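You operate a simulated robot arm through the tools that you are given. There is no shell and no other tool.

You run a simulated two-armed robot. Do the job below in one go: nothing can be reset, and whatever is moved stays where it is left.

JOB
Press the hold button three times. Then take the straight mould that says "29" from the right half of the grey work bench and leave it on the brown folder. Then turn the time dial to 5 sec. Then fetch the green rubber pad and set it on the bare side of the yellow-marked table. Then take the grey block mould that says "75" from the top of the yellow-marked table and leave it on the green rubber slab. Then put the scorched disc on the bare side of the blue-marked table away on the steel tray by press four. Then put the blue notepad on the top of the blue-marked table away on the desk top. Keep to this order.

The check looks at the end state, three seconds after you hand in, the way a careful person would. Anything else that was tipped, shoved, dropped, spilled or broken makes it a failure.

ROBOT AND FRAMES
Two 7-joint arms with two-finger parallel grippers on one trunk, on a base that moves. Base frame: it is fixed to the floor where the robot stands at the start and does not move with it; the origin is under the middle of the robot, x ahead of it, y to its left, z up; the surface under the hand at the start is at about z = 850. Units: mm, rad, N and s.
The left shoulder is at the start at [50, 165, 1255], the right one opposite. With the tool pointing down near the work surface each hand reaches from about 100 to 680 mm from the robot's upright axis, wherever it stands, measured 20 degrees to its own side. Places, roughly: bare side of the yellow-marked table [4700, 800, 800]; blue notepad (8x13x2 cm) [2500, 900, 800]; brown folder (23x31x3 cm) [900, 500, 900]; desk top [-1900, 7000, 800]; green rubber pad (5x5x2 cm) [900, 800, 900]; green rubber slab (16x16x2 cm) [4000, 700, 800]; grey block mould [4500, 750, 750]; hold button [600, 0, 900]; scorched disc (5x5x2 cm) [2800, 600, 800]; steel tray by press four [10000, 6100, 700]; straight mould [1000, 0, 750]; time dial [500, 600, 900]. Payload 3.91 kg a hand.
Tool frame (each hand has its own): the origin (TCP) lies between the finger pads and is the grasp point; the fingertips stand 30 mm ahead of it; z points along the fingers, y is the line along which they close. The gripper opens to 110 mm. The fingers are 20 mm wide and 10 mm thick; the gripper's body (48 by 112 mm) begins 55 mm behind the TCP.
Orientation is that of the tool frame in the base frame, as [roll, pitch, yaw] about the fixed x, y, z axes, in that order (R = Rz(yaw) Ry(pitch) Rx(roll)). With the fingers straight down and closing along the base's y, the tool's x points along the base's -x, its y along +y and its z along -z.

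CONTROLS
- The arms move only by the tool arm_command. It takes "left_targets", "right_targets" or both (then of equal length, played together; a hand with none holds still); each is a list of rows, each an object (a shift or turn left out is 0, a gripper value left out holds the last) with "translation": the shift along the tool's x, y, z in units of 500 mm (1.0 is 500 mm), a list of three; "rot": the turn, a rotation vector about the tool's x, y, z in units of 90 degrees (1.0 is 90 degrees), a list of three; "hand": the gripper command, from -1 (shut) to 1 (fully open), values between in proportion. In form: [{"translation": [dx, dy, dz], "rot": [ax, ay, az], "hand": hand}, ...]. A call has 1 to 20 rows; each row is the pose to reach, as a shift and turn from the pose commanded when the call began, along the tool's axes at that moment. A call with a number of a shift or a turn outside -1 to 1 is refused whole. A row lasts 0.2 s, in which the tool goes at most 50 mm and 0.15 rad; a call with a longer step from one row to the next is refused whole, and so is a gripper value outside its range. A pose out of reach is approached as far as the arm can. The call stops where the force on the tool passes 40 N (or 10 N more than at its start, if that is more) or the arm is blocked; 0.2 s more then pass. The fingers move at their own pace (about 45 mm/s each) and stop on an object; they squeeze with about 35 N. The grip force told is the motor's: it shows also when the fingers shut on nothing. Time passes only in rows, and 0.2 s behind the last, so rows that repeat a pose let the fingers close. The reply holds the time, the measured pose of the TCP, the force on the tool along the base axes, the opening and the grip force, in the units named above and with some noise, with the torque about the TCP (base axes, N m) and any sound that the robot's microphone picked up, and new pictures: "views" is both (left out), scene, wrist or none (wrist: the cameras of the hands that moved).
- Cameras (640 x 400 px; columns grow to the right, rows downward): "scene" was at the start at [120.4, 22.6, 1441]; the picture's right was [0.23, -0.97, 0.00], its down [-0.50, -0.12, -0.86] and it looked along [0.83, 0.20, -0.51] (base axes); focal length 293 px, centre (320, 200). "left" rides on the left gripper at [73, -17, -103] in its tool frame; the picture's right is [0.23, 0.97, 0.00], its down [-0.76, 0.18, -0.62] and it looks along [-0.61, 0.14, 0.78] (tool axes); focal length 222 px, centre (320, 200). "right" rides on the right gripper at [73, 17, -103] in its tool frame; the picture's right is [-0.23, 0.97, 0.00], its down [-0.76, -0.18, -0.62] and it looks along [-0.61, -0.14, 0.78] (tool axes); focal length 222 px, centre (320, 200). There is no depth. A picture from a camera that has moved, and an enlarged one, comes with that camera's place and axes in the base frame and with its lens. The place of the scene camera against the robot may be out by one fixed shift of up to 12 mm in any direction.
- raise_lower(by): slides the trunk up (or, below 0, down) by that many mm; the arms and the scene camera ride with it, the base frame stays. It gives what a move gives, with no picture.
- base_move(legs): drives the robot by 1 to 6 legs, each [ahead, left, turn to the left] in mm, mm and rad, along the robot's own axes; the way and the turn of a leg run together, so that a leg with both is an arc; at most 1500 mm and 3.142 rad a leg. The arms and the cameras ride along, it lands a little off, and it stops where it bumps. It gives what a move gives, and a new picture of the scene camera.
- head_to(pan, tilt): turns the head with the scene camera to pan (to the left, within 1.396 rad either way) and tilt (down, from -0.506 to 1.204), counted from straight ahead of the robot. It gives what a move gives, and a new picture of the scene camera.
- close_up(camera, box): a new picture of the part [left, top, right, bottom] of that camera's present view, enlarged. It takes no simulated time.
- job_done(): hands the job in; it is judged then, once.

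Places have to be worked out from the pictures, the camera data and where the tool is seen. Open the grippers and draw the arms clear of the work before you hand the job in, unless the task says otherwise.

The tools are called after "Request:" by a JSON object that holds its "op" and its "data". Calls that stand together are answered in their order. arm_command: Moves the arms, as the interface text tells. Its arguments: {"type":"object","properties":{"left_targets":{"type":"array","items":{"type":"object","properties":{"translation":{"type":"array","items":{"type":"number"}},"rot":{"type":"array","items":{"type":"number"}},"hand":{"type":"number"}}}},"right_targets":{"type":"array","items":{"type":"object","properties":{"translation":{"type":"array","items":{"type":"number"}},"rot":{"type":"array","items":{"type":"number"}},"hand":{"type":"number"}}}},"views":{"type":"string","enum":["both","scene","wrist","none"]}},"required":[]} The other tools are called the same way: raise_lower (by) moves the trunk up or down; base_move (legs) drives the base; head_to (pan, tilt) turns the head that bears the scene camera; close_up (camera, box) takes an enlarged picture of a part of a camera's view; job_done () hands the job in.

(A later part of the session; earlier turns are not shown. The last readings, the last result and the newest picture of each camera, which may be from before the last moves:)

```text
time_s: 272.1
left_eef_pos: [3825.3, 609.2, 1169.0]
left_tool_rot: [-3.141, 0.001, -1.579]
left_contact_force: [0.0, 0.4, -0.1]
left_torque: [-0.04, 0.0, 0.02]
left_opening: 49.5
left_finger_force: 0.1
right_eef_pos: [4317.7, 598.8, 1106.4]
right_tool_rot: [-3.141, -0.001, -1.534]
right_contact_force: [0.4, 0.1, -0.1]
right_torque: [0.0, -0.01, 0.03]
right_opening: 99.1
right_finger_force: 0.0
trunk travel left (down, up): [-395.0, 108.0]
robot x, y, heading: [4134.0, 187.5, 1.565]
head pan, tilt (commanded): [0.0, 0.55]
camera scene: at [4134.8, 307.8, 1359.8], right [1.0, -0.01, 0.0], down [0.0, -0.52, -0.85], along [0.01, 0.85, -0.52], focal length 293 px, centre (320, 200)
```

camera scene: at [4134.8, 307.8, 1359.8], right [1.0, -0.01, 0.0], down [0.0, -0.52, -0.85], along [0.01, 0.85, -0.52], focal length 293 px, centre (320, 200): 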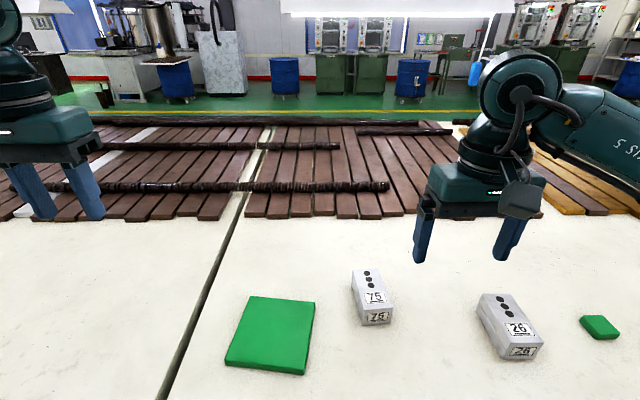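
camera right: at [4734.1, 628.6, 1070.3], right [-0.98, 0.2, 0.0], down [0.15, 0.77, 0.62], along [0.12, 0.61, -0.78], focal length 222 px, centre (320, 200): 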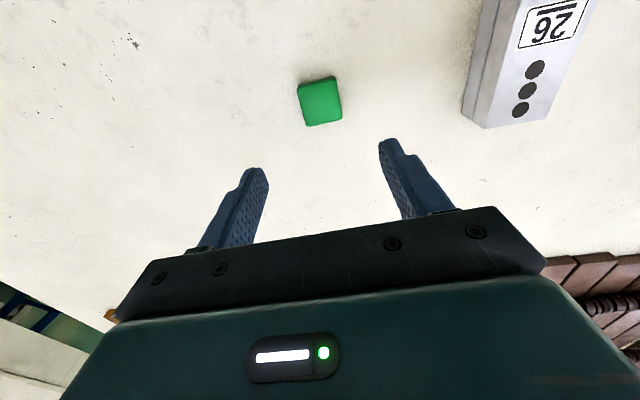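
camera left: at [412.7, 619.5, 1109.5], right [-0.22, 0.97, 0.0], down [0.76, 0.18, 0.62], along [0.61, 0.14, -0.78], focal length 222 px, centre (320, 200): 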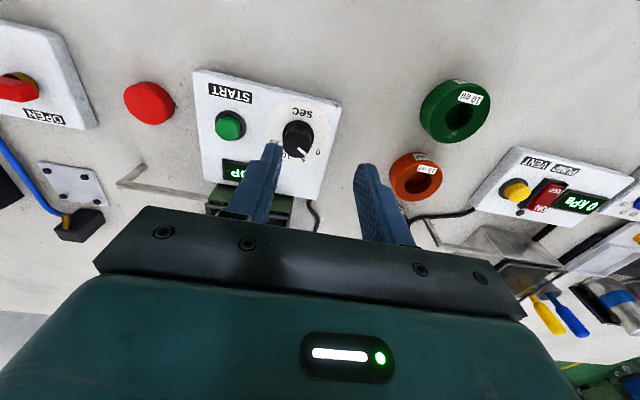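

The mould "75" top centre is at about (4256, 788) and its long axis is tilted about 6°. I'll move the open right hand above it.

Request:
{"op": "arm_command", "data": {"right_targets": [{"translation": [-0.06, 0.018, 0.03], "rot": [0, 0, -0.02], "hand": 0.8}, {"translation": [-0.12, 0.036, 0.08], "rot": [0, 0, -0.042], "hand": 0.8}, {"translation": [-0.18, 0.055, 0.14], "rot": [0, 0, -0.042], "hand": 0.8}, {"translation": [-0.25, 0.074, 0.2], "rot": [0, 0, -0.042], "hand": 0.8}, {"translation": [-0.32, 0.092, 0.26], "rot": [0, 0, -0.042], "hand": 0.8}, {"translation": [-0.382, 0.11, 0.32], "rot": [0, 0, -0.042], "hand": 0.8}, {"translation": [-0.382, 0.11, 0.352], "rot": [0, 0, -0.042], "hand": 0.8}, {"translation": [-0.382, 0.11, 0.352], "rot": [0, 0, -0.042], "hand": 0.8}], "views": "both"}}

Request:
{"op": "close_up", "data": {"camera": "right", "box": [220, 40, 440, 180]}}

```text
time_s: 273.9
left_eef_pos: [3826.1, 608.7, 1169.3]
left_tool_rot: [3.141, -0.002, -1.579]
left_contact_force: [-0.3, 0.5, 0.7]
left_torque: [0.0, 0.02, -0.03]
left_opening: 49.5
left_finger_force: 0.1
right_eef_pos: [4257.5, 791.6, 929.9]
right_tool_rot: [3.14, 0.0, -1.469]
right_contact_force: [-0.8, 0.5, 0.6]
right_torque: [0.01, 0.01, 0.0]
right_opening: 99.1
right_finger_force: 0.1
trunk travel left (down, up): [-395.0, 108.0]
robot x, y, heading: [4130.4, 187.8, 1.563]
head pan, tilt (commanded): [0.0, 0.55]
camera scene: at [4134.7, 306.6, 1360.0], right [1.0, -0.01, 0.0], down [0.0, -0.52, -0.85], along [0.01, 0.85, -0.52], focal length 293 px, centre (320, 200)
camera right: at [4249.0, 717.4, 1034.3], right [-0.99, 0.13, 0.0], down [0.1, 0.77, 0.62], along [0.08, 0.62, -0.78], focal length 222 px, centre (320, 200)
```

scene: 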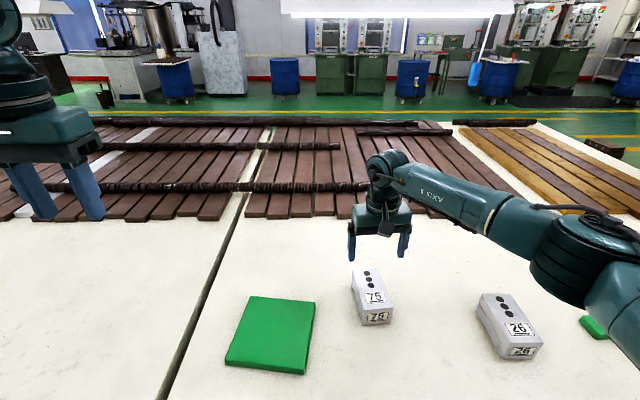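
right: 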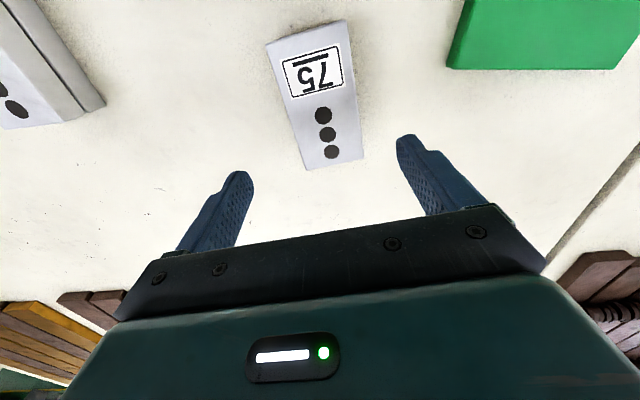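

```text
2.86 times, centred on (330, 110) of right
camera zoom: at [4249.0, 717.4, 1034.3], right [-0.99, 0.13, 0.0], down [0.1, 0.77, 0.62], along [0.08, 0.62, -0.78], focal length 635 px, centre (291, 457)
```

zoom: 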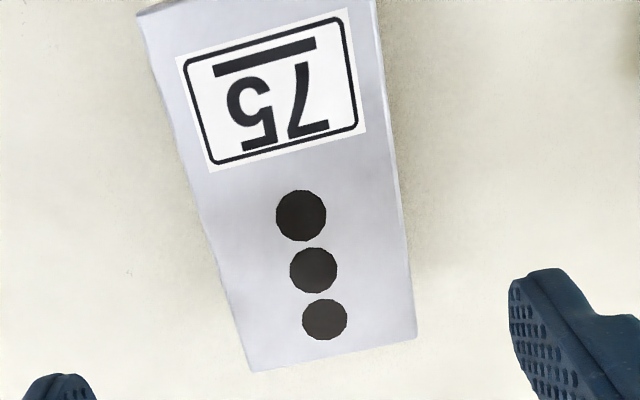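

The tool is aligned with the mould's axis, and its centre is about (-3, -11) mm from the TCP. I'll correct and descend around it to a TCP of about 813.

Request:
{"op": "arm_command", "data": {"right_targets": [{"translation": [0.0208, 0.009, 0.04], "hand": 0.8}, {"translation": [0.0208, 0.009, 0.1], "hand": 0.8}, {"translation": [0.0208, 0.009, 0.16], "hand": 0.8}, {"translation": [0.0208, 0.009, 0.2], "hand": 0.8}, {"translation": [0.0208, 0.009, 0.23], "hand": 0.8}, {"translation": [0.0208, 0.009, 0.23], "hand": 0.8}], "views": "both"}}

```text
time_s: 275.3
left_eef_pos: [3826.4, 608.1, 1169.5]
left_tool_rot: [-3.141, 0.002, -1.578]
left_contact_force: [-0.4, -0.5, 0.2]
left_torque: [0.0, -0.05, 0.01]
left_opening: 49.7
left_finger_force: 0.1
right_eef_pos: [4254.6, 776.3, 815.6]
right_tool_rot: [3.141, 0.003, -1.47]
right_contact_force: [0.0, 0.7, 0.5]
right_torque: [-0.01, -0.02, 0.0]
right_opening: 98.8
right_finger_force: 0.2
trunk travel left (down, up): [-395.0, 108.0]
robot x, y, heading: [4129.6, 185.0, 1.571]
head pan, tilt (commanded): [0.0, 0.55]
camera scene: at [4134.9, 306.5, 1360.0], right [1.0, -0.01, 0.0], down [0.0, -0.52, -0.85], along [0.01, 0.85, -0.52], focal length 293 px, centre (320, 200)
camera right: at [4245.8, 703.9, 918.9], right [-0.99, 0.13, 0.0], down [0.1, 0.77, 0.62], along [0.08, 0.62, -0.78], focal length 222 px, centre (320, 200)
```

scene: 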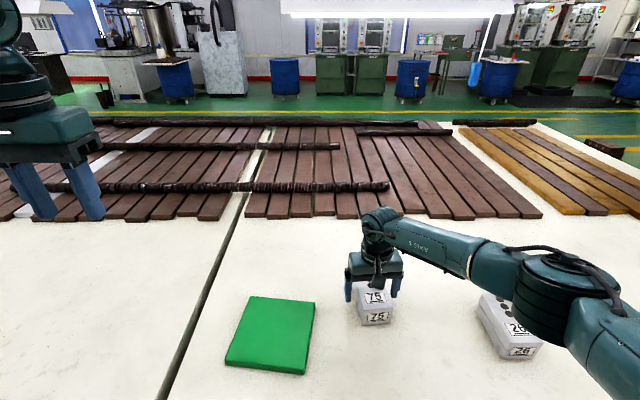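
right: 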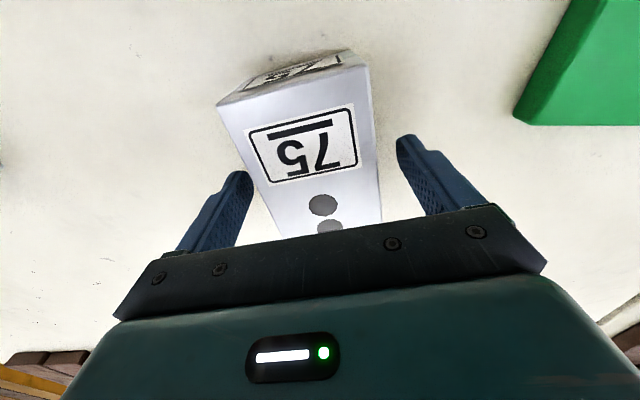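

The mould is well centred between the fingers. I'll close the gripper.

Request:
{"op": "arm_command", "data": {"right_targets": [{"hand": -1}, {"hand": -1}, {"hand": -1}, {"hand": -1}, {"hand": -1}], "views": "none"}}

Request:
{"op": "arm_command", "data": {"right_targets": [{"translation": [0, 0, -0.01], "hand": -1}, {"translation": [0, 0, -0.04], "hand": -1}, {"translation": [0, 0, -0.1], "hand": -1}, {"translation": [0, 0, -0.16], "hand": -1}, {"translation": [0, 0, -0.16], "hand": -1}], "views": "both"}}

```text
time_s: 276.5
left_eef_pos: [3824.6, 608.6, 1168.7]
left_tool_rot: [-3.141, 0.002, -1.577]
left_contact_force: [-1.1, 0.3, -0.7]
left_torque: [0.04, -0.01, 0.0]
left_opening: 49.3
left_finger_force: 0.1
right_eef_pos: [4254.4, 776.4, 816.0]
right_tool_rot: [3.141, 0.0, -1.471]
right_contact_force: [0.0, -0.9, 0.0]
right_torque: [-0.01, -0.03, 0.21]
right_opening: 65.9
right_finger_force: 35.0
trunk travel left (down, up): [-395.0, 108.0]
robot x, y, heading: [4131.0, 182.4, 1.567]
head pan, tilt (commanded): [0.0, 0.55]
```

```text
time_s: 277.7
left_eef_pos: [3825.4, 609.1, 1168.4]
left_tool_rot: [-3.141, 0.001, -1.578]
left_contact_force: [-0.2, 0.9, 0.4]
left_torque: [0.02, -0.01, -0.02]
left_opening: 49.6
left_finger_force: 0.0
right_eef_pos: [4257.0, 775.0, 897.4]
right_tool_rot: [-3.141, -0.001, -1.47]
right_contact_force: [0.9, 0.7, -6.3]
right_torque: [-0.06, -0.02, -0.07]
right_opening: 65.7
right_finger_force: 34.7
trunk travel left (down, up): [-395.0, 108.0]
robot x, y, heading: [4131.6, 184.9, 1.558]
head pan, tilt (commanded): [0.0, 0.55]
camera scene: at [4135.0, 307.4, 1359.9], right [1.0, -0.01, 0.0], down [0.0, -0.52, -0.85], along [0.01, 0.85, -0.52], focal length 293 px, centre (320, 200)
camera right: at [4247.5, 703.2, 1000.4], right [-0.99, 0.13, 0.0], down [0.1, 0.78, 0.62], along [0.08, 0.62, -0.78], focal length 222 px, centre (320, 200)
```

scene: 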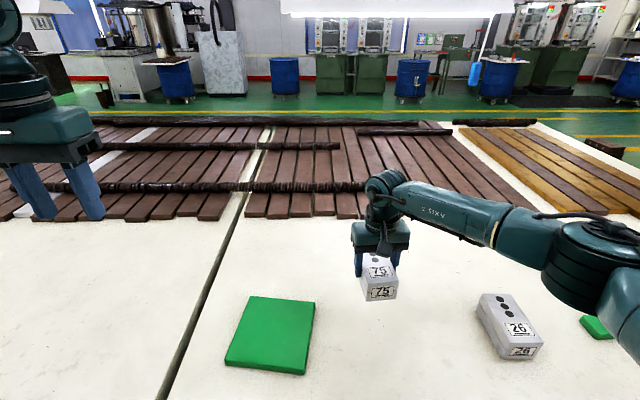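
right: 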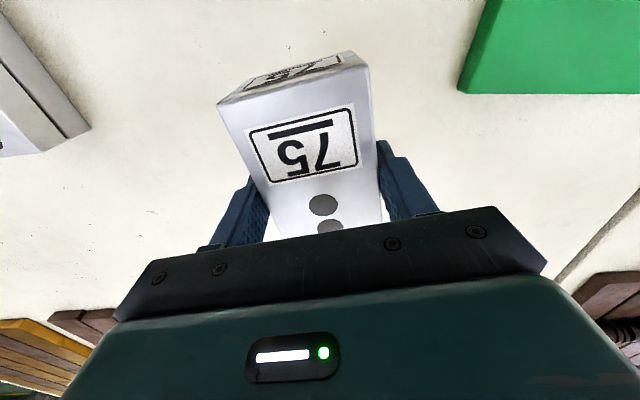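

It's lifted cleanly, about 0.65 kg. The slab centre is at about (4038, 704). I'll raise the mould a bit more and strafe the base left about 215 mm to bring it over the slab.

Request:
{"op": "arm_command", "data": {"right_targets": [{"translation": [0, 0, -0.06], "hand": -1}, {"translation": [0, 0, -0.12], "hand": -1}, {"translation": [0.04, 0, -0.12], "hand": -1}, {"translation": [0.08, 0, -0.12], "hand": -1}], "views": "none"}}

Request:
{"op": "base_move", "data": {"legs": [[0, 215, 0]]}}

```text
time_s: 278.7
left_eef_pos: [3825.5, 608.8, 1169.0]
left_tool_rot: [3.141, 0.0, -1.578]
left_contact_force: [0.2, 0.2, 0.4]
left_torque: [0.01, 0.0, 0.02]
left_opening: 49.8
left_finger_force: 0.0
right_eef_pos: [4256.8, 736.7, 956.5]
right_tool_rot: [-3.141, 0.001, -1.467]
right_contact_force: [-0.1, -1.2, -7.5]
right_torque: [-0.01, -0.01, -0.01]
right_opening: 65.9
right_finger_force: 35.0
trunk travel left (down, up): [-395.0, 108.0]
robot x, y, heading: [4130.5, 187.1, 1.563]
head pan, tilt (commanded): [0.0, 0.55]
```

```text
time_s: 281.2
left_eef_pos: [3615.9, 612.0, 1168.9]
left_tool_rot: [3.141, 0.0, -1.581]
left_contact_force: [-0.8, 0.4, 0.2]
left_torque: [0.02, -0.01, -0.04]
left_opening: 49.6
left_finger_force: 0.1
right_eef_pos: [4047.3, 737.9, 954.6]
right_tool_rot: [-3.14, 0.001, -1.475]
right_contact_force: [0.6, 0.5, -6.9]
right_torque: [-0.02, -0.05, 0.02]
right_opening: 65.8
right_finger_force: 34.6
trunk travel left (down, up): [-395.0, 108.0]
robot x, y, heading: [3916.2, 186.3, 1.557]
head pan, tilt (commanded): [0.0, 0.55]
camera scene: at [3922.7, 309.1, 1359.9], right [1.0, -0.01, 0.0], down [-0.01, -0.52, -0.85], along [0.01, 0.85, -0.52], focal length 293 px, centre (320, 200)
```

scene: 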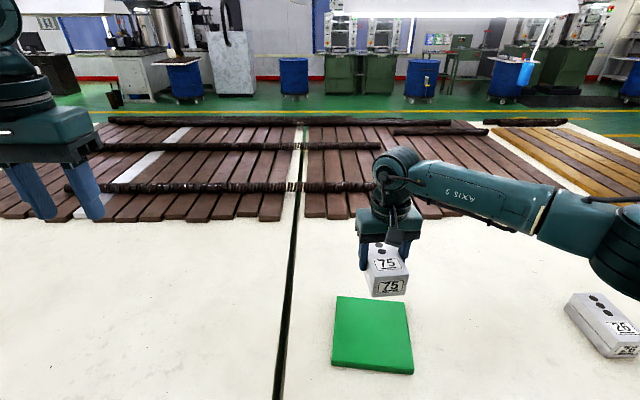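

The slab centre is at about (4041, 705). I'll centre the mould over it, turn it about 10° to match the slab, and lower to about 25 mm above.

Request:
{"op": "arm_command", "data": {"right_targets": [{"translation": [0.03, 0.008, 0.0], "rot": [0, 0, 0.055], "hand": -1}, {"translation": [0.0744, 0.019, 0.0], "rot": [0, 0, 0.11], "hand": -1}, {"translation": [0.0744, 0.019, 0.07], "rot": [0, 0, 0.11], "hand": -1}, {"translation": [0.0744, 0.019, 0.14], "rot": [0, 0, 0.11], "hand": -1}, {"translation": [0.0744, 0.019, 0.185], "rot": [0, 0, 0.11], "hand": -1}, {"translation": [0.0744, 0.019, 0.185], "rot": [0, 0, 0.11], "hand": -1}], "views": "both"}}

```text
time_s: 282.6
left_eef_pos: [3615.7, 611.8, 1168.9]
left_tool_rot: [3.141, 0.0, -1.581]
left_contact_force: [-0.4, -0.7, 0.1]
left_torque: [-0.03, -0.02, -0.04]
left_opening: 49.3
left_finger_force: 0.2
right_eef_pos: [4040.7, 700.2, 863.5]
right_tool_rot: [3.141, 0.001, -1.647]
right_contact_force: [0.0, -0.1, -8.1]
right_torque: [0.01, -0.01, -0.01]
right_opening: 65.9
right_finger_force: 35.0
trunk travel left (down, up): [-395.0, 108.0]
robot x, y, heading: [3921.0, 189.8, 1.56]
head pan, tilt (commanded): [0.0, 0.55]
camera scene: at [3922.9, 309.0, 1359.9], right [1.0, -0.01, 0.0], down [-0.01, -0.52, -0.85], along [0.01, 0.85, -0.52], focal length 293 px, centre (320, 200)
camera right: at [4019.0, 630.0, 966.8], right [-0.95, 0.3, 0.0], down [0.24, 0.75, 0.62], along [0.19, 0.59, -0.78], focal length 222 px, centre (320, 200)
```

scene: 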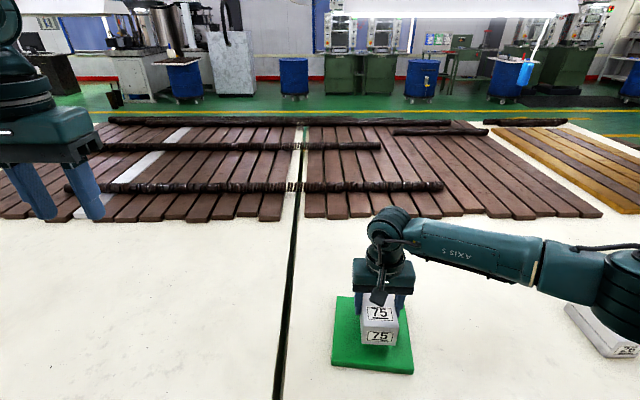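
right: 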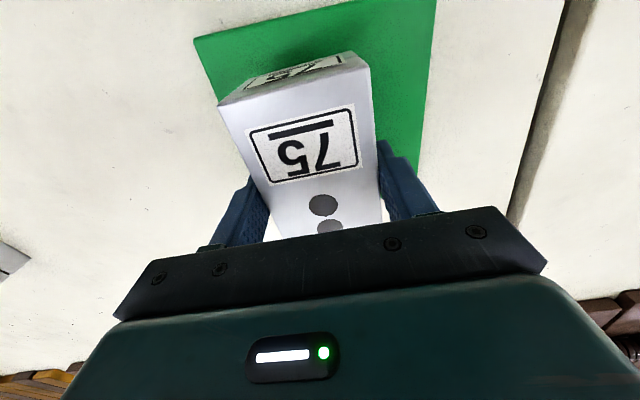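

It's well over the slab. I'll lower to near contact.

Request:
{"op": "arm_command", "data": {"right_targets": [{"translation": [0, 0, 0.015], "hand": -1}, {"translation": [0, 0, 0.03], "hand": -1}, {"translation": [0, 0, 0.038], "hand": -1}, {"translation": [0, 0, 0.042], "hand": -1}, {"translation": [0, 0, 0.046], "hand": -1}, {"translation": [0, 0, 0.046], "hand": -1}], "views": "none"}}

```text
time_s: 284.0
left_eef_pos: [3614.7, 612.6, 1169.4]
left_tool_rot: [3.139, 0.0, -1.582]
left_contact_force: [0.4, -0.4, -0.9]
left_torque: [0.04, 0.01, -0.02]
left_opening: 49.6
left_finger_force: 0.0
right_eef_pos: [4043.2, 700.4, 841.1]
right_tool_rot: [3.14, 0.001, -1.648]
right_contact_force: [-0.5, 0.2, -6.4]
right_torque: [0.0, 0.03, 0.03]
right_opening: 66.1
right_finger_force: 35.2
trunk travel left (down, up): [-395.0, 108.0]
robot x, y, heading: [3920.0, 192.5, 1.563]
head pan, tilt (commanded): [0.0, 0.55]
```

Request:
{"op": "arm_command", "data": {"right_targets": [{"translation": [0, 0, 0.003], "hand": -1}, {"translation": [0, 0, 0.006], "hand": -1}, {"translation": [0, 0, 0.009], "hand": -1}, {"translation": [0, 0, 0.009], "hand": -1}], "views": "none"}}

```text
time_s: 285.0
left_eef_pos: [3614.0, 611.9, 1169.1]
left_tool_rot: [-3.141, 0.0, -1.582]
left_contact_force: [0.3, -0.2, 0.3]
left_torque: [0.02, -0.01, 0.01]
left_opening: 49.5
left_finger_force: 0.0
right_eef_pos: [4041.5, 701.3, 836.5]
right_tool_rot: [3.141, 0.0, -1.647]
right_contact_force: [1.1, -0.7, -7.5]
right_torque: [0.0, -0.01, 0.01]
right_opening: 66.0
right_finger_force: 35.0
trunk travel left (down, up): [-395.0, 108.0]
robot x, y, heading: [3915.7, 190.0, 1.563]
head pan, tilt (commanded): [0.0, 0.55]
```

Still no contact. I'll continue in small steps.

Request:
{"op": "arm_command", "data": {"right_targets": [{"translation": [0, 0, 0.003], "hand": -1}, {"translation": [0, 0, 0.006], "hand": -1}, {"translation": [0, 0, 0.008], "hand": -1}, {"translation": [0, 0, 0.008], "hand": -1}], "views": "scene"}}

```text
time_s: 286.0
left_eef_pos: [3615.4, 610.2, 1169.0]
left_tool_rot: [3.141, 0.004, -1.582]
left_contact_force: [0.2, 0.9, -0.2]
left_torque: [0.0, 0.0, 0.0]
left_opening: 49.3
left_finger_force: 0.1
right_eef_pos: [4043.5, 701.2, 836.9]
right_tool_rot: [-3.141, 0.009, -1.649]
right_contact_force: [10.4, 1.8, 25.8]
right_torque: [-0.87, -0.46, 0.57]
right_opening: 66.0
right_finger_force: 35.3
trunk travel left (down, up): [-395.0, 108.0]
robot x, y, heading: [3918.9, 190.9, 1.557]
head pan, tilt (commanded): [0.0, 0.55]
camera scene: at [3923.3, 306.4, 1360.6], right [1.0, -0.01, 0.0], down [-0.01, -0.52, -0.85], along [0.01, 0.85, -0.52], focal length 293 px, centre (320, 200)
```

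scene: 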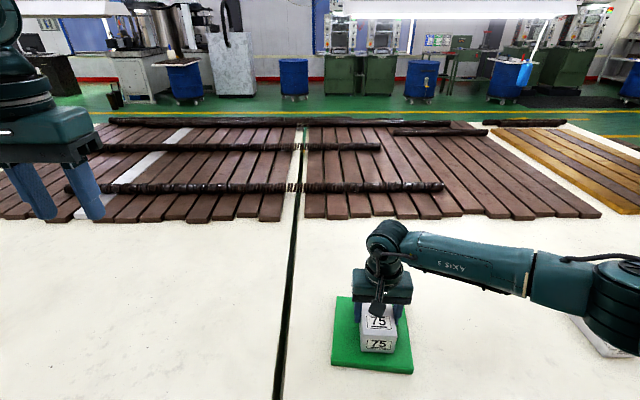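

Contact at +26 N, so the mould is on the slab. I'll ease up slightly, release, and lift.

Request:
{"op": "arm_command", "data": {"right_targets": [{"translation": [0, 0, -0.006], "hand": -1}, {"translation": [0, 0, -0.006], "hand": 0.7}, {"translation": [0, 0, -0.006], "hand": 0.7}, {"translation": [0, 0, -0.006], "hand": 0.7}, {"translation": [0, 0, -0.04], "hand": 0.7}, {"translation": [0, 0, -0.12], "hand": 0.7}, {"translation": [0, 0, -0.2], "hand": 0.7}, {"translation": [0, 0, -0.28], "hand": 0.7}, {"translation": [0.06, 0, -0.36], "hand": 0.7}, {"translation": [0.14, 0, -0.42], "hand": 0.7}], "views": "both"}}

Request:
{"op": "close_up", "data": {"camera": "scene", "box": [310, 270, 440, 390]}}

```text
time_s: 288.2
left_eef_pos: [3613.6, 611.8, 1169.6]
left_tool_rot: [-3.141, 0.003, -1.582]
left_contact_force: [-0.3, 0.3, -0.7]
left_torque: [0.0, 0.02, 0.02]
left_opening: 49.8
left_finger_force: 0.0
right_eef_pos: [4037.4, 631.1, 1044.2]
right_tool_rot: [-3.141, 0.002, -1.647]
right_contact_force: [-0.1, 0.0, 0.5]
right_torque: [0.01, -0.01, 0.0]
right_opening: 93.7
right_finger_force: 0.0
trunk travel left (down, up): [-395.0, 108.0]
robot x, y, heading: [3919.5, 188.6, 1.554]
head pan, tilt (commanded): [0.0, 0.55]
camera scene: at [3922.8, 307.9, 1360.0], right [1.0, -0.01, 0.0], down [-0.01, -0.52, -0.85], along [0.01, 0.85, -0.52], focal length 293 px, centre (320, 200)
camera right: at [4015.9, 560.9, 1147.3], right [-0.95, 0.3, 0.0], down [0.24, 0.74, 0.62], along [0.19, 0.6, -0.78], focal length 222 px, centre (320, 200)
```

scene: 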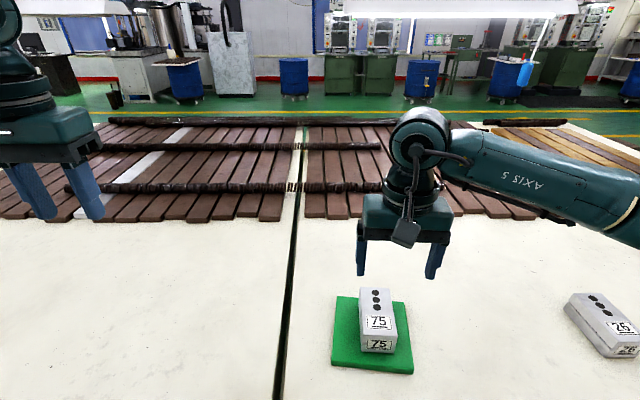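
right: 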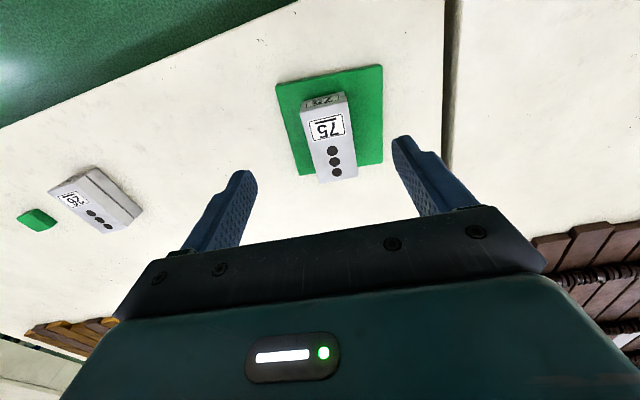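

```text
3.33 times, centred on (375, 330) of scene
camera zoom: at [3922.8, 307.9, 1360.0], right [1.0, -0.01, 0.0], down [-0.01, -0.52, -0.85], along [0.01, 0.85, -0.52], focal length 976 px, centre (137, -233)
```

zoom: 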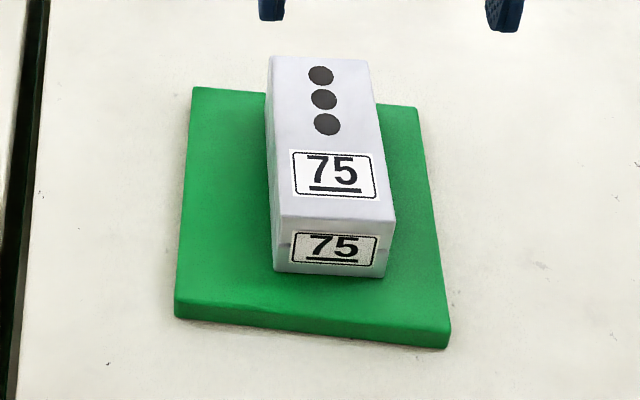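

The mould rests fully on the slab. Next is the scorched disc on the blue-marked table. I'll retract the right arm upward and look left along the blue-marked table.

Request:
{"op": "arm_command", "data": {"right_targets": [{"translation": [0.06, -0.02, -0.05], "rot": [0, 0, -0.05]}, {"translation": [0.13, -0.05, -0.1], "rot": [0, 0, -0.06]}, {"translation": [0.2, -0.08, -0.13], "rot": [0, 0, -0.06]}, {"translation": [0.24, -0.1, -0.15], "rot": [0, 0, -0.06]}], "views": "none"}}

Request:
{"op": "head_to", "data": {"pan": 0.9, "tilt": 0.4}}

```text
time_s: 289.2
left_eef_pos: [3615.2, 611.7, 1170.8]
left_tool_rot: [-3.141, 0.001, -1.582]
left_contact_force: [0.0, 0.5, -0.3]
left_torque: [-0.02, 0.02, 0.01]
left_opening: 49.5
left_finger_force: 0.1
right_eef_pos: [4079.2, 505.0, 1115.6]
right_tool_rot: [3.14, 0.001, -1.553]
right_contact_force: [0.7, 0.2, -0.7]
right_torque: [0.01, 0.02, -0.03]
right_opening: 93.6
right_finger_force: 0.1
trunk travel left (down, up): [-395.0, 108.0]
robot x, y, heading: [3918.8, 187.7, 1.559]
head pan, tilt (commanded): [0.0, 0.55]
```

```text
time_s: 290.4
left_eef_pos: [3614.6, 613.3, 1170.1]
left_tool_rot: [3.14, 0.002, -1.58]
left_contact_force: [-0.6, -0.5, 0.6]
left_torque: [0.01, -0.03, 0.0]
left_opening: 49.7
left_finger_force: 0.1
right_eef_pos: [4078.3, 506.6, 1115.2]
right_tool_rot: [3.141, 0.001, -1.553]
right_contact_force: [1.0, 0.1, -0.5]
right_torque: [-0.03, 0.0, 0.0]
right_opening: 93.3
right_finger_force: 0.0
trunk travel left (down, up): [-395.0, 108.0]
robot x, y, heading: [3921.3, 190.3, 1.558]
head pan, tilt (commanded): [0.901, 0.4]
camera scene: at [3849.9, 277.0, 1373.7], right [0.63, 0.78, 0.0], down [0.3, -0.25, -0.92], along [-0.71, 0.58, -0.39], focal length 293 px, centre (320, 200)
```

scene: 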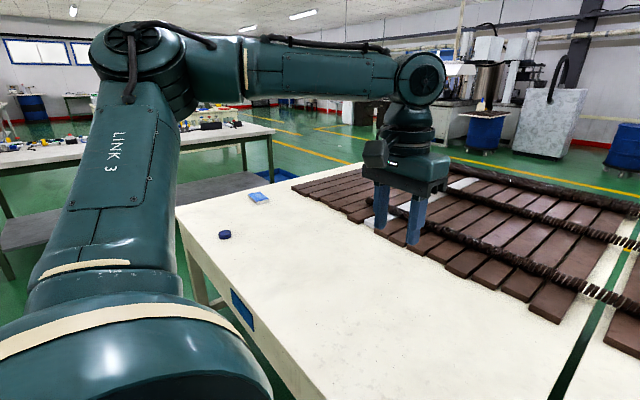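

The disc is near (2772, 640) and the notepad lies beyond it. I'll zoom in on both.

Request:
{"op": "close_up", "data": {"camera": "scene", "box": [200, 180, 290, 250]}}

```text
5.71 times, centred on (245, 215) of scene
camera zoom: at [3849.9, 277.0, 1373.7], right [0.63, 0.78, 0.0], down [0.3, -0.25, -0.92], along [-0.71, 0.58, -0.39], focal length 1673 px, centre (749, 114)
```

zoom: 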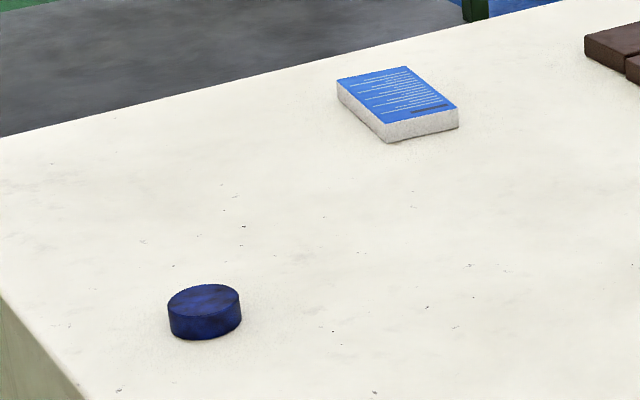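

Both are clear. I'll back off a little, strafe left about 1250 mm along the table, and recentre the head.

Request:
{"op": "head_to", "data": {"pan": 0.0, "tilt": 0.55}}

Request:
{"op": "base_move", "data": {"legs": [[-80, 0, 0.012], [0, 1245, 0]]}}

```text
time_s: 291.6
left_eef_pos: [3615.1, 611.5, 1168.3]
left_tool_rot: [3.14, 0.002, -1.582]
left_contact_force: [-0.3, 1.2, 0.5]
left_torque: [0.0, 0.01, 0.03]
left_opening: 49.6
left_finger_force: 0.2
right_eef_pos: [4078.7, 506.0, 1114.1]
right_tool_rot: [3.141, 0.003, -1.553]
right_contact_force: [-0.4, -0.3, 0.1]
right_torque: [-0.03, 0.0, -0.02]
right_opening: 93.6
right_finger_force: 0.0
trunk travel left (down, up): [-395.0, 108.0]
robot x, y, heading: [3917.5, 184.1, 1.562]
head pan, tilt (commanded): [0.0, 0.55]
camera scene: at [3922.7, 308.4, 1360.0], right [1.0, -0.01, 0.0], down [-0.01, -0.52, -0.85], along [0.01, 0.85, -0.52], focal length 293 px, centre (320, 200)
```

scene: 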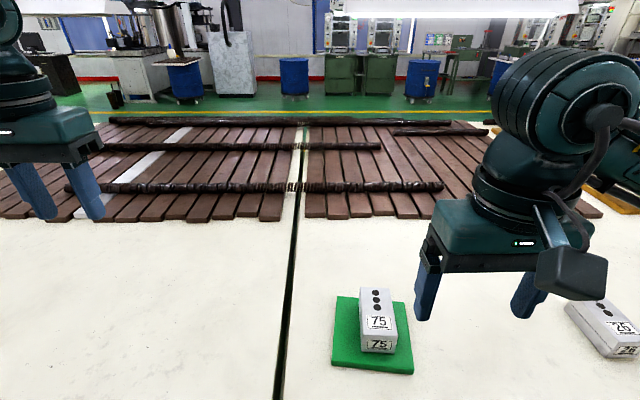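

```text
time_s: 303.3
left_eef_pos: [2377.7, 530.1, 1169.2]
left_tool_rot: [-3.141, 0.003, -1.571]
left_contact_force: [-0.1, -0.8, 0.7]
left_torque: [0.01, 0.02, 0.01]
left_opening: 49.6
left_finger_force: 0.0
right_eef_pos: [2844.1, 430.3, 1114.6]
right_tool_rot: [-3.141, 0.001, -1.537]
right_contact_force: [0.1, 0.1, -0.7]
right_torque: [0.02, -0.03, -0.01]
right_opening: 93.5
right_finger_force: 0.0
trunk travel left (down, up): [-395.0, 108.0]
robot x, y, heading: [2685.9, 108.3, 1.573]
head pan, tilt (commanded): [0.0, 0.55]
camera scene: at [2690.1, 230.0, 1360.0], right [1.0, 0.0, 0.0], down [0.0, -0.52, -0.85], along [0.0, 0.85, -0.52], focal length 293 px, centre (320, 200)
```

scene: 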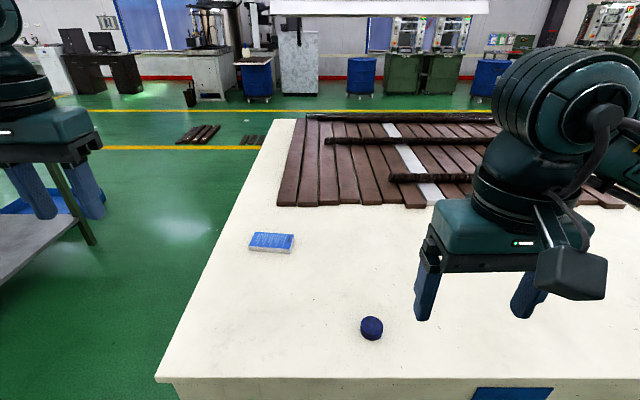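

The disc is at about (2804, 638), within reach. I'll bring the right hand above it with an 80 mm opening.

Request:
{"op": "arm_command", "data": {"right_targets": [{"translation": [-0.06, 0.009, 0.04], "hand": 0.45}, {"translation": [-0.12, 0.019, 0.1], "hand": 0.45}, {"translation": [-0.18, 0.028, 0.16], "hand": 0.45}, {"translation": [-0.24, 0.038, 0.22], "hand": 0.45}, {"translation": [-0.3, 0.047, 0.29], "hand": 0.45}, {"translation": [-0.36, 0.057, 0.36], "hand": 0.45}, {"translation": [-0.4185, 0.066, 0.43], "hand": 0.45}, {"translation": [-0.4185, 0.066, 0.43], "hand": 0.45}], "views": "wrist"}}

Request:
{"op": "close_up", "data": {"camera": "right", "box": [240, 50, 400, 150]}}

```text
time_s: 305.1
left_eef_pos: [2377.8, 528.5, 1168.8]
left_tool_rot: [-3.14, 0.0, -1.569]
left_contact_force: [0.2, 0.3, -0.2]
left_torque: [-0.02, -0.02, 0.0]
left_opening: 49.4
left_finger_force: 0.0
right_eef_pos: [2802.9, 638.4, 901.3]
right_tool_rot: [3.142, 0.003, -1.539]
right_contact_force: [0.0, -0.4, 0.1]
right_torque: [0.04, -0.01, 0.02]
right_opening: 80.0
right_finger_force: 0.2
trunk travel left (down, up): [-395.0, 108.0]
robot x, y, heading: [2686.5, 108.5, 1.572]
head pan, tilt (commanded): [0.0, 0.55]
camera right: at [2788.6, 567.0, 1003.8], right [-0.98, 0.2, 0.0], down [0.15, 0.77, 0.62], along [0.12, 0.61, -0.78], focal length 222 px, centre (320, 200)
```

right: 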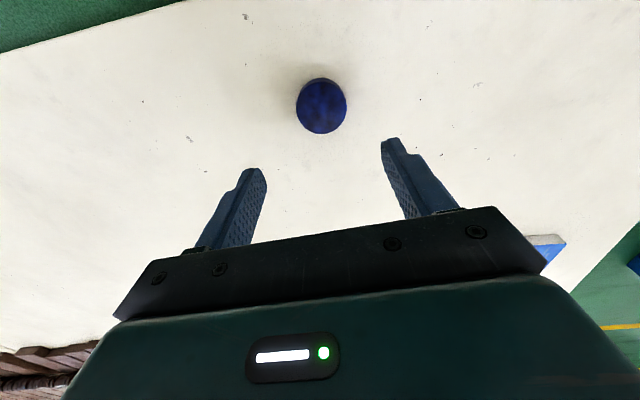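

```text
4.00 times, centred on (320, 100) of right
camera zoom: at [2788.6, 567.0, 1003.8], right [-0.98, 0.2, 0.0], down [0.15, 0.77, 0.62], along [0.12, 0.61, -0.78], focal length 888 px, centre (320, 600)
```

zoom: 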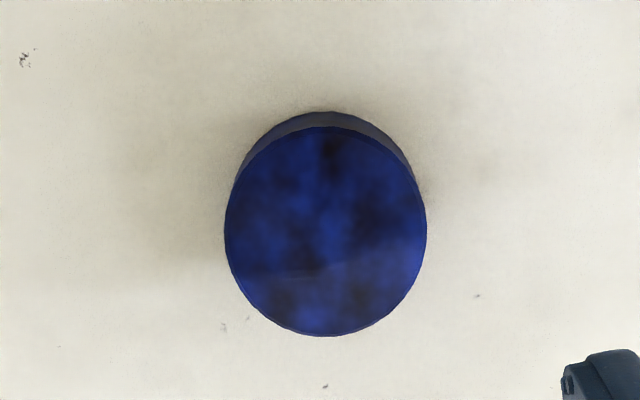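

The disc centre is about (-3, -11) mm from the TCP. I'll correct and descend to a TCP of about 797.

Request:
{"op": "arm_command", "data": {"right_targets": [{"translation": [0.0214, 0.0073, 0.04], "hand": 0.45}, {"translation": [0.0214, 0.0073, 0.1], "hand": 0.45}, {"translation": [0.0214, 0.0073, 0.16], "hand": 0.45}, {"translation": [0.0214, 0.0073, 0.19], "hand": 0.45}, {"translation": [0.0214, 0.0073, 0.206], "hand": 0.45}, {"translation": [0.0214, 0.0073, 0.206], "hand": 0.45}], "views": "both"}}

```text
time_s: 306.5
left_eef_pos: [2377.4, 529.6, 1169.2]
left_tool_rot: [3.141, 0.002, -1.569]
left_contact_force: [0.1, 0.5, -0.6]
left_torque: [0.0, 0.0, -0.02]
left_opening: 49.3
left_finger_force: 0.1
right_eef_pos: [2800.3, 626.3, 796.0]
right_tool_rot: [-3.141, 0.001, -1.54]
right_contact_force: [-0.8, 0.1, -0.3]
right_torque: [0.02, 0.02, 0.0]
right_opening: 79.8
right_finger_force: 0.1
trunk travel left (down, up): [-395.0, 108.0]
robot x, y, heading: [2687.2, 107.2, 1.577]
head pan, tilt (commanded): [0.0, 0.55]
camera scene: at [2690.2, 230.0, 1360.0], right [1.0, 0.0, 0.0], down [0.0, -0.52, -0.85], along [0.0, 0.85, -0.52], focal length 293 px, centre (320, 200)
camera right: at [2786.9, 554.9, 900.2], right [-0.98, 0.2, 0.0], down [0.15, 0.77, 0.62], along [0.12, 0.61, -0.78], focal length 222 px, centre (320, 200)
```

scene: 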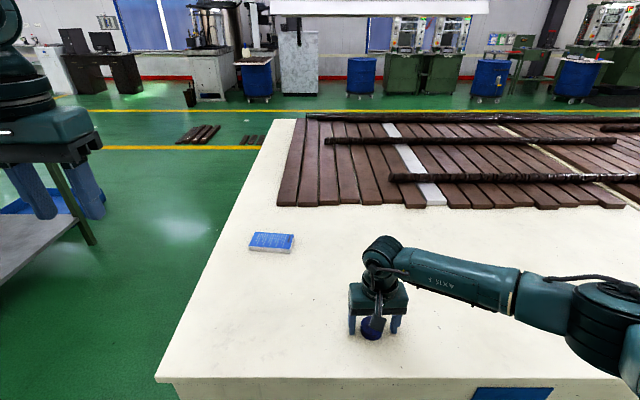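
right: 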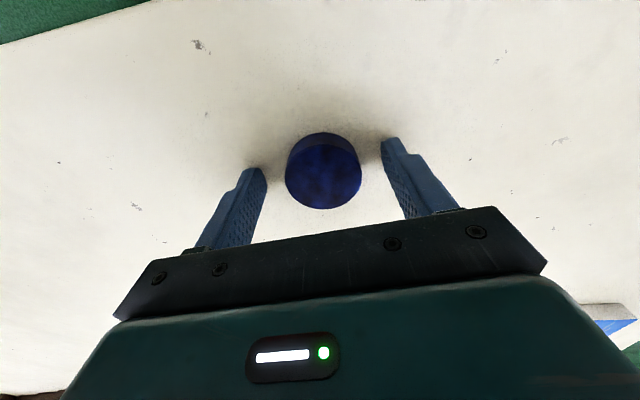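

The disc is centred between the fingertips. I'll close and lift.

Request:
{"op": "arm_command", "data": {"right_targets": [{"translation": [0.004, 0.004, 0.0], "hand": 0.45}, {"translation": [0.004, 0.004, 0.0], "hand": -1}, {"translation": [0.004, 0.004, 0.0], "hand": -1}, {"translation": [0.004, 0.004, 0.0], "hand": -1}, {"translation": [0.004, 0.004, 0.0], "hand": -1}, {"translation": [0.004, 0.004, 0.0], "hand": -1}], "views": "none"}}

Request:
{"op": "arm_command", "data": {"right_targets": [{"translation": [0, 0, -0.02], "hand": -1}, {"translation": [0, 0, -0.08], "hand": -1}, {"translation": [0, 0, -0.16], "hand": -1}, {"translation": [0, 0, -0.24], "hand": -1}, {"translation": [0.05, 0, -0.32], "hand": -1}, {"translation": [0.12, 0, -0.39], "hand": -1}, {"translation": [0.2, -0.02, -0.46], "hand": -1}, {"translation": [0.28, -0.04, -0.52], "hand": -1}, {"translation": [0.36, -0.06, -0.58], "hand": -1}], "views": "both"}}

```text
time_s: 307.9
left_eef_pos: [2378.3, 529.5, 1168.8]
left_tool_rot: [3.141, 0.003, -1.569]
left_contact_force: [0.3, -0.1, -0.6]
left_torque: [0.0, 0.01, 0.02]
left_opening: 49.5
left_finger_force: 0.1
right_eef_pos: [2798.0, 624.3, 797.3]
right_tool_rot: [-3.14, 0.003, -1.54]
right_contact_force: [0.1, -0.5, 0.2]
right_torque: [0.02, -0.03, 0.03]
right_opening: 47.2
right_finger_force: 34.5
trunk travel left (down, up): [-395.0, 108.0]
robot x, y, heading: [2687.2, 106.2, 1.57]
head pan, tilt (commanded): [0.0, 0.55]
```

```text
refused: row 7 steps farther than a row can; nothing moved
```

The disc is gripped at 47.2 mm. One step in the lift was too long, so I'll redo it with smaller steps.

Request:
{"op": "arm_command", "data": {"right_targets": [{"translation": [0, 0, -0.02], "hand": -1}, {"translation": [0, 0, -0.08], "hand": -1}, {"translation": [0, 0, -0.16], "hand": -1}, {"translation": [0, 0, -0.24], "hand": -1}, {"translation": [0.04, 0, -0.31], "hand": -1}, {"translation": [0.1, 0, -0.37], "hand": -1}, {"translation": [0.16, -0.01, -0.43], "hand": -1}, {"translation": [0.22, -0.03, -0.49], "hand": -1}, {"translation": [0.28, -0.05, -0.54], "hand": -1}, {"translation": [0.34, -0.06, -0.58], "hand": -1}], "views": "both"}}

```text
time_s: 310.1
left_eef_pos: [2378.2, 528.4, 1170.3]
left_tool_rot: [-3.139, 0.004, -1.568]
left_contact_force: [0.1, 0.3, -0.2]
left_torque: [-0.03, 0.0, -0.03]
left_opening: 49.4
left_finger_force: 0.1
right_eef_pos: [2833.0, 453.3, 1088.8]
right_tool_rot: [3.141, 0.003, -1.539]
right_contact_force: [-0.2, 0.2, 0.3]
right_torque: [0.02, 0.0, 0.02]
right_opening: 47.4
right_finger_force: 35.2
trunk travel left (down, up): [-395.0, 108.0]
robot x, y, heading: [2683.2, 108.0, 1.573]
head pan, tilt (commanded): [0.0, 0.55]
camera scene: at [2690.2, 229.7, 1360.0], right [1.0, 0.0, 0.0], down [0.0, -0.52, -0.85], along [0.0, 0.85, -0.52], focal length 293 px, centre (320, 200)
camera right: at [2819.2, 381.0, 1190.7], right [-0.98, 0.2, 0.0], down [0.15, 0.77, 0.62], along [0.12, 0.61, -0.78], focal length 222 px, centre (320, 200)
```

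scene: 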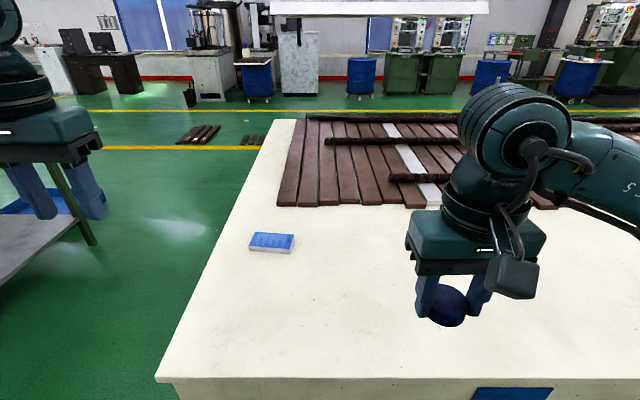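
right: 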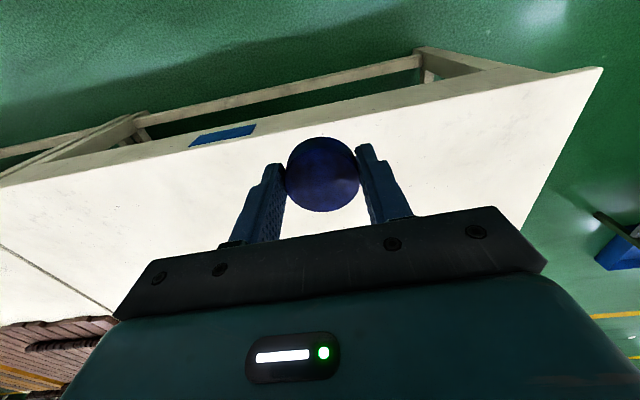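

The disc is held. I'll back into the corridor and turn to face +x, so I can see the way toward press four at about (10000, 6100).

Request:
{"op": "base_move", "data": {"legs": [[-190, 0, 0], [0, 0, -1.571]]}}

Request:
{"op": "head_to", "data": {"pan": 0.4, "tilt": 0.2}}

```text
time_s: 315.5
left_eef_pos: [3115.9, 213.6, 1170.6]
left_tool_rot: [3.14, 0.0, 3.112]
left_contact_force: [0.3, 1.2, 0.2]
left_torque: [0.04, 0.0, 0.02]
left_opening: 49.7
left_finger_force: 0.1
right_eef_pos: [3027.7, -238.5, 1087.5]
right_tool_rot: [-3.141, 0.002, -3.141]
right_contact_force: [0.1, -0.5, -1.1]
right_torque: [-0.02, 0.01, 0.02]
right_opening: 47.2
right_finger_force: 35.7
trunk travel left (down, up): [-395.0, 108.0]
robot x, y, heading: [2689.1, -80.6, -0.03]
head pan, tilt (commanded): [0.0, 0.55]
camera scene: at [2809.9, -83.6, 1360.0], right [-0.03, -1.0, 0.0], down [-0.52, 0.02, -0.85], along [0.85, -0.02, -0.52], focal length 293 px, centre (320, 200)
```

scene: 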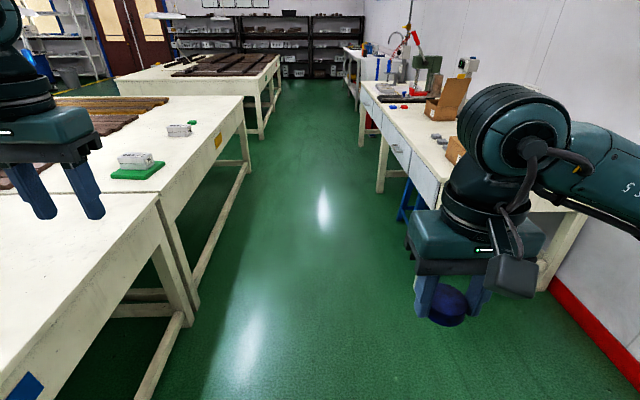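

```text
time_s: 316.4
left_eef_pos: [3116.4, 214.4, 1170.1]
left_tool_rot: [-3.141, 0.0, 3.112]
left_contact_force: [-0.3, -0.6, 0.9]
left_torque: [-0.02, -0.01, 0.0]
left_opening: 49.6
left_finger_force: 0.0
right_eef_pos: [3027.6, -238.8, 1088.2]
right_tool_rot: [-3.141, 0.0, -3.14]
right_contact_force: [-0.4, 0.6, -0.6]
right_torque: [-0.03, 0.02, -0.01]
right_opening: 47.1
right_finger_force: 34.8
trunk travel left (down, up): [-395.0, 108.0]
robot x, y, heading: [2688.4, -81.8, -0.032]
head pan, tilt (commanded): [0.4, 0.201]
camera scene: at [2807.0, -47.2, 1392.2], right [0.36, -0.93, 0.0], down [-0.19, -0.07, -0.98], along [0.91, 0.35, -0.2], focal length 293 px, centre (320, 200)
```

scene: 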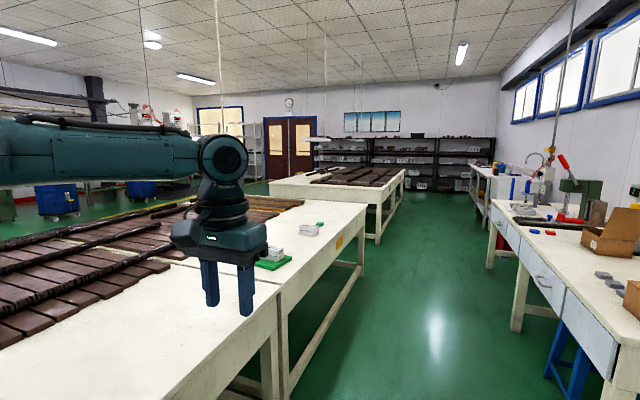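

The corridor ahead is clear. A third table starts past x≈6000, with a gap between it and the yellow-marked table. I'll drive ahead to about x = 5000 and inspect that gap.

Request:
{"op": "base_move", "data": {"legs": [[0, 0, 0.03], [1450, 0, 0], [900, 0, 0]]}}

Request:
{"op": "head_to", "data": {"pan": 0.7, "tilt": 0.35}}

```text
time_s: 328.4
left_eef_pos: [5503.7, 114.2, 1168.2]
left_tool_rot: [-3.141, -0.002, 3.083]
left_contact_force: [0.1, 0.3, -0.3]
left_torque: [0.02, 0.02, 0.05]
left_opening: 49.7
left_finger_force: 0.0
right_eef_pos: [5398.4, -334.1, 1085.4]
right_tool_rot: [-3.141, -0.002, 3.11]
right_contact_force: [0.1, 0.9, -0.5]
right_torque: [-0.01, 0.01, 0.0]
right_opening: 47.1
right_finger_force: 34.8
trunk travel left (down, up): [-395.0, 108.0]
robot x, y, heading: [5063.7, -166.1, -0.061]
head pan, tilt (commanded): [0.4, 0.201]
camera scene: at [5185.9, -136.8, 1392.2], right [0.33, -0.94, 0.0], down [-0.19, -0.07, -0.98], along [0.92, 0.33, -0.2], focal length 293 px, centre (320, 200)
```

scene: 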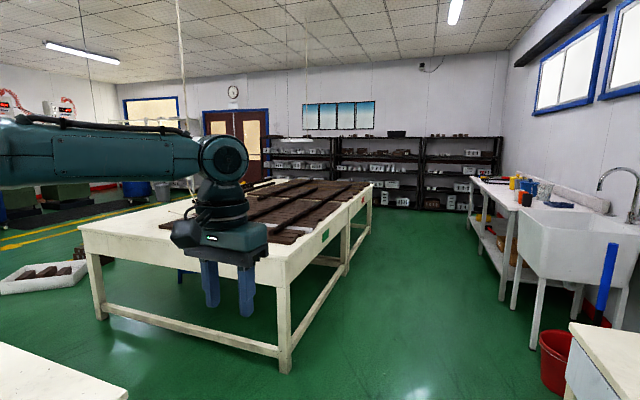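

```text
time_s: 329.2
left_eef_pos: [5503.4, 114.5, 1170.0]
left_tool_rot: [-3.14, 0.001, 3.082]
left_contact_force: [-1.2, 1.0, 0.6]
left_torque: [-0.01, -0.01, 0.02]
left_opening: 49.4
left_finger_force: 0.0
right_eef_pos: [5398.5, -334.7, 1086.9]
right_tool_rot: [-3.141, 0.002, 3.11]
right_contact_force: [-0.2, -0.4, -0.2]
right_torque: [-0.01, 0.02, -0.02]
right_opening: 46.8
right_finger_force: 35.3
trunk travel left (down, up): [-395.0, 108.0]
robot x, y, heading: [5063.5, -167.6, -0.057]
head pan, tilt (commanded): [0.7, 0.351]
camera scene: at [5172.5, -112.3, 1378.3], right [0.6, -0.8, 0.0], down [-0.28, -0.2, -0.94], along [0.75, 0.56, -0.34], focal length 293 px, centre (320, 200)
```

scene: 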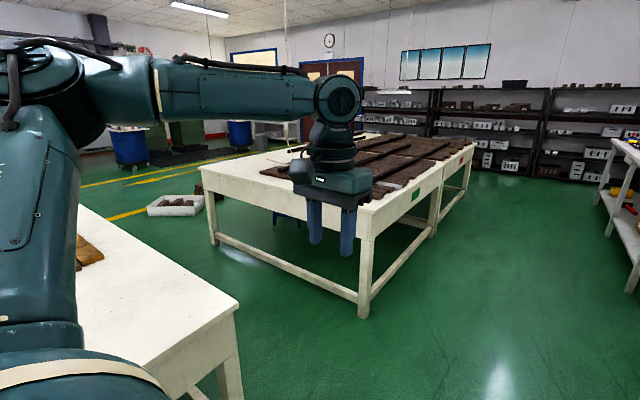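

The gap between the tables runs from x≈5600 to 6480, so a centre line of x≈6040 is passable, with open floor beyond. I'll straighten up, go to x≈6040, and turn left to face it.

Request:
{"op": "base_move", "data": {"legs": [[0, 85, 0.057], [975, 0, 0], [0, 0, 1.571]]}}

Request:
{"op": "head_to", "data": {"pan": 0.0, "tilt": 0.35}}

```text
time_s: 339.1
left_eef_pos: [5751.8, 333.8, 1169.3]
left_tool_rot: [-3.141, 0.002, -1.599]
left_contact_force: [-0.3, -0.4, -0.6]
left_torque: [0.0, -0.04, 0.01]
left_opening: 49.5
left_finger_force: 0.1
right_eef_pos: [6204.0, 245.3, 1086.2]
right_tool_rot: [3.141, 0.003, -1.569]
right_contact_force: [0.2, 0.4, 0.3]
right_torque: [0.01, 0.01, -0.01]
right_opening: 47.0
right_finger_force: 34.7
trunk travel left (down, up): [-395.0, 108.0]
robot x, y, heading: [6050.3, -94.9, 1.545]
head pan, tilt (commanded): [0.7, 0.351]
camera scene: at [5994.4, 8.9, 1378.2], right [0.78, 0.62, 0.0], down [0.21, -0.27, -0.94], along [-0.58, 0.73, -0.34], focal length 293 px, centre (320, 200)
```

scene: 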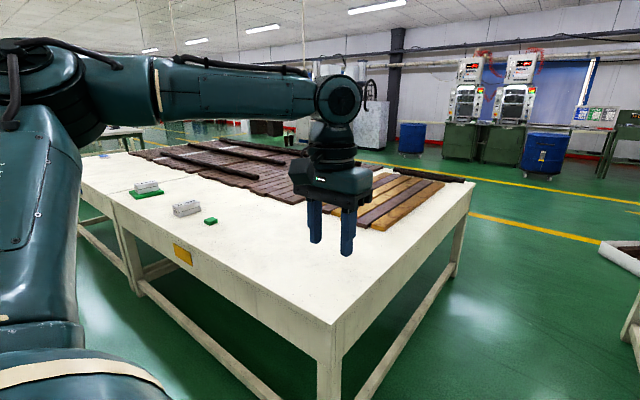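

```text
time_s: 340.2
left_eef_pos: [5751.5, 334.3, 1169.2]
left_tool_rot: [3.141, 0.002, -1.599]
left_contact_force: [0.0, 0.9, -0.1]
left_torque: [0.0, -0.02, -0.01]
left_opening: 49.6
left_finger_force: 0.0
right_eef_pos: [6205.3, 244.8, 1087.2]
right_tool_rot: [-3.14, 0.002, -1.569]
right_contact_force: [-0.3, -0.6, -0.2]
right_torque: [-0.01, 0.0, -0.02]
right_opening: 47.0
right_finger_force: 35.3
trunk travel left (down, up): [-395.0, 108.0]
robot x, y, heading: [6047.7, -93.5, 1.542]
head pan, tilt (commanded): [0.0, 0.351]
camera scene: at [6055.0, 29.2, 1378.2], right [1.0, -0.03, 0.0], down [-0.01, -0.34, -0.94], along [0.03, 0.94, -0.34], focal length 293 px, centre (320, 200)
```

scene: 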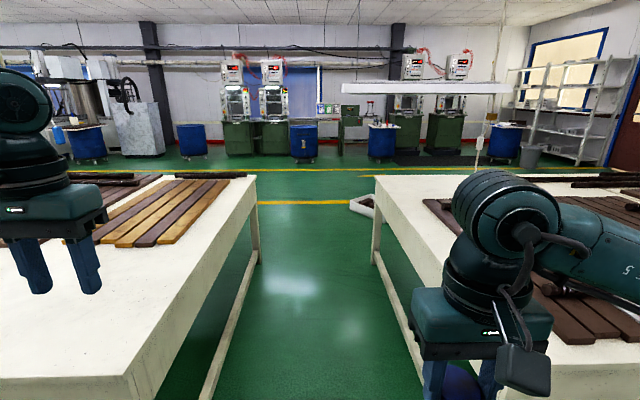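

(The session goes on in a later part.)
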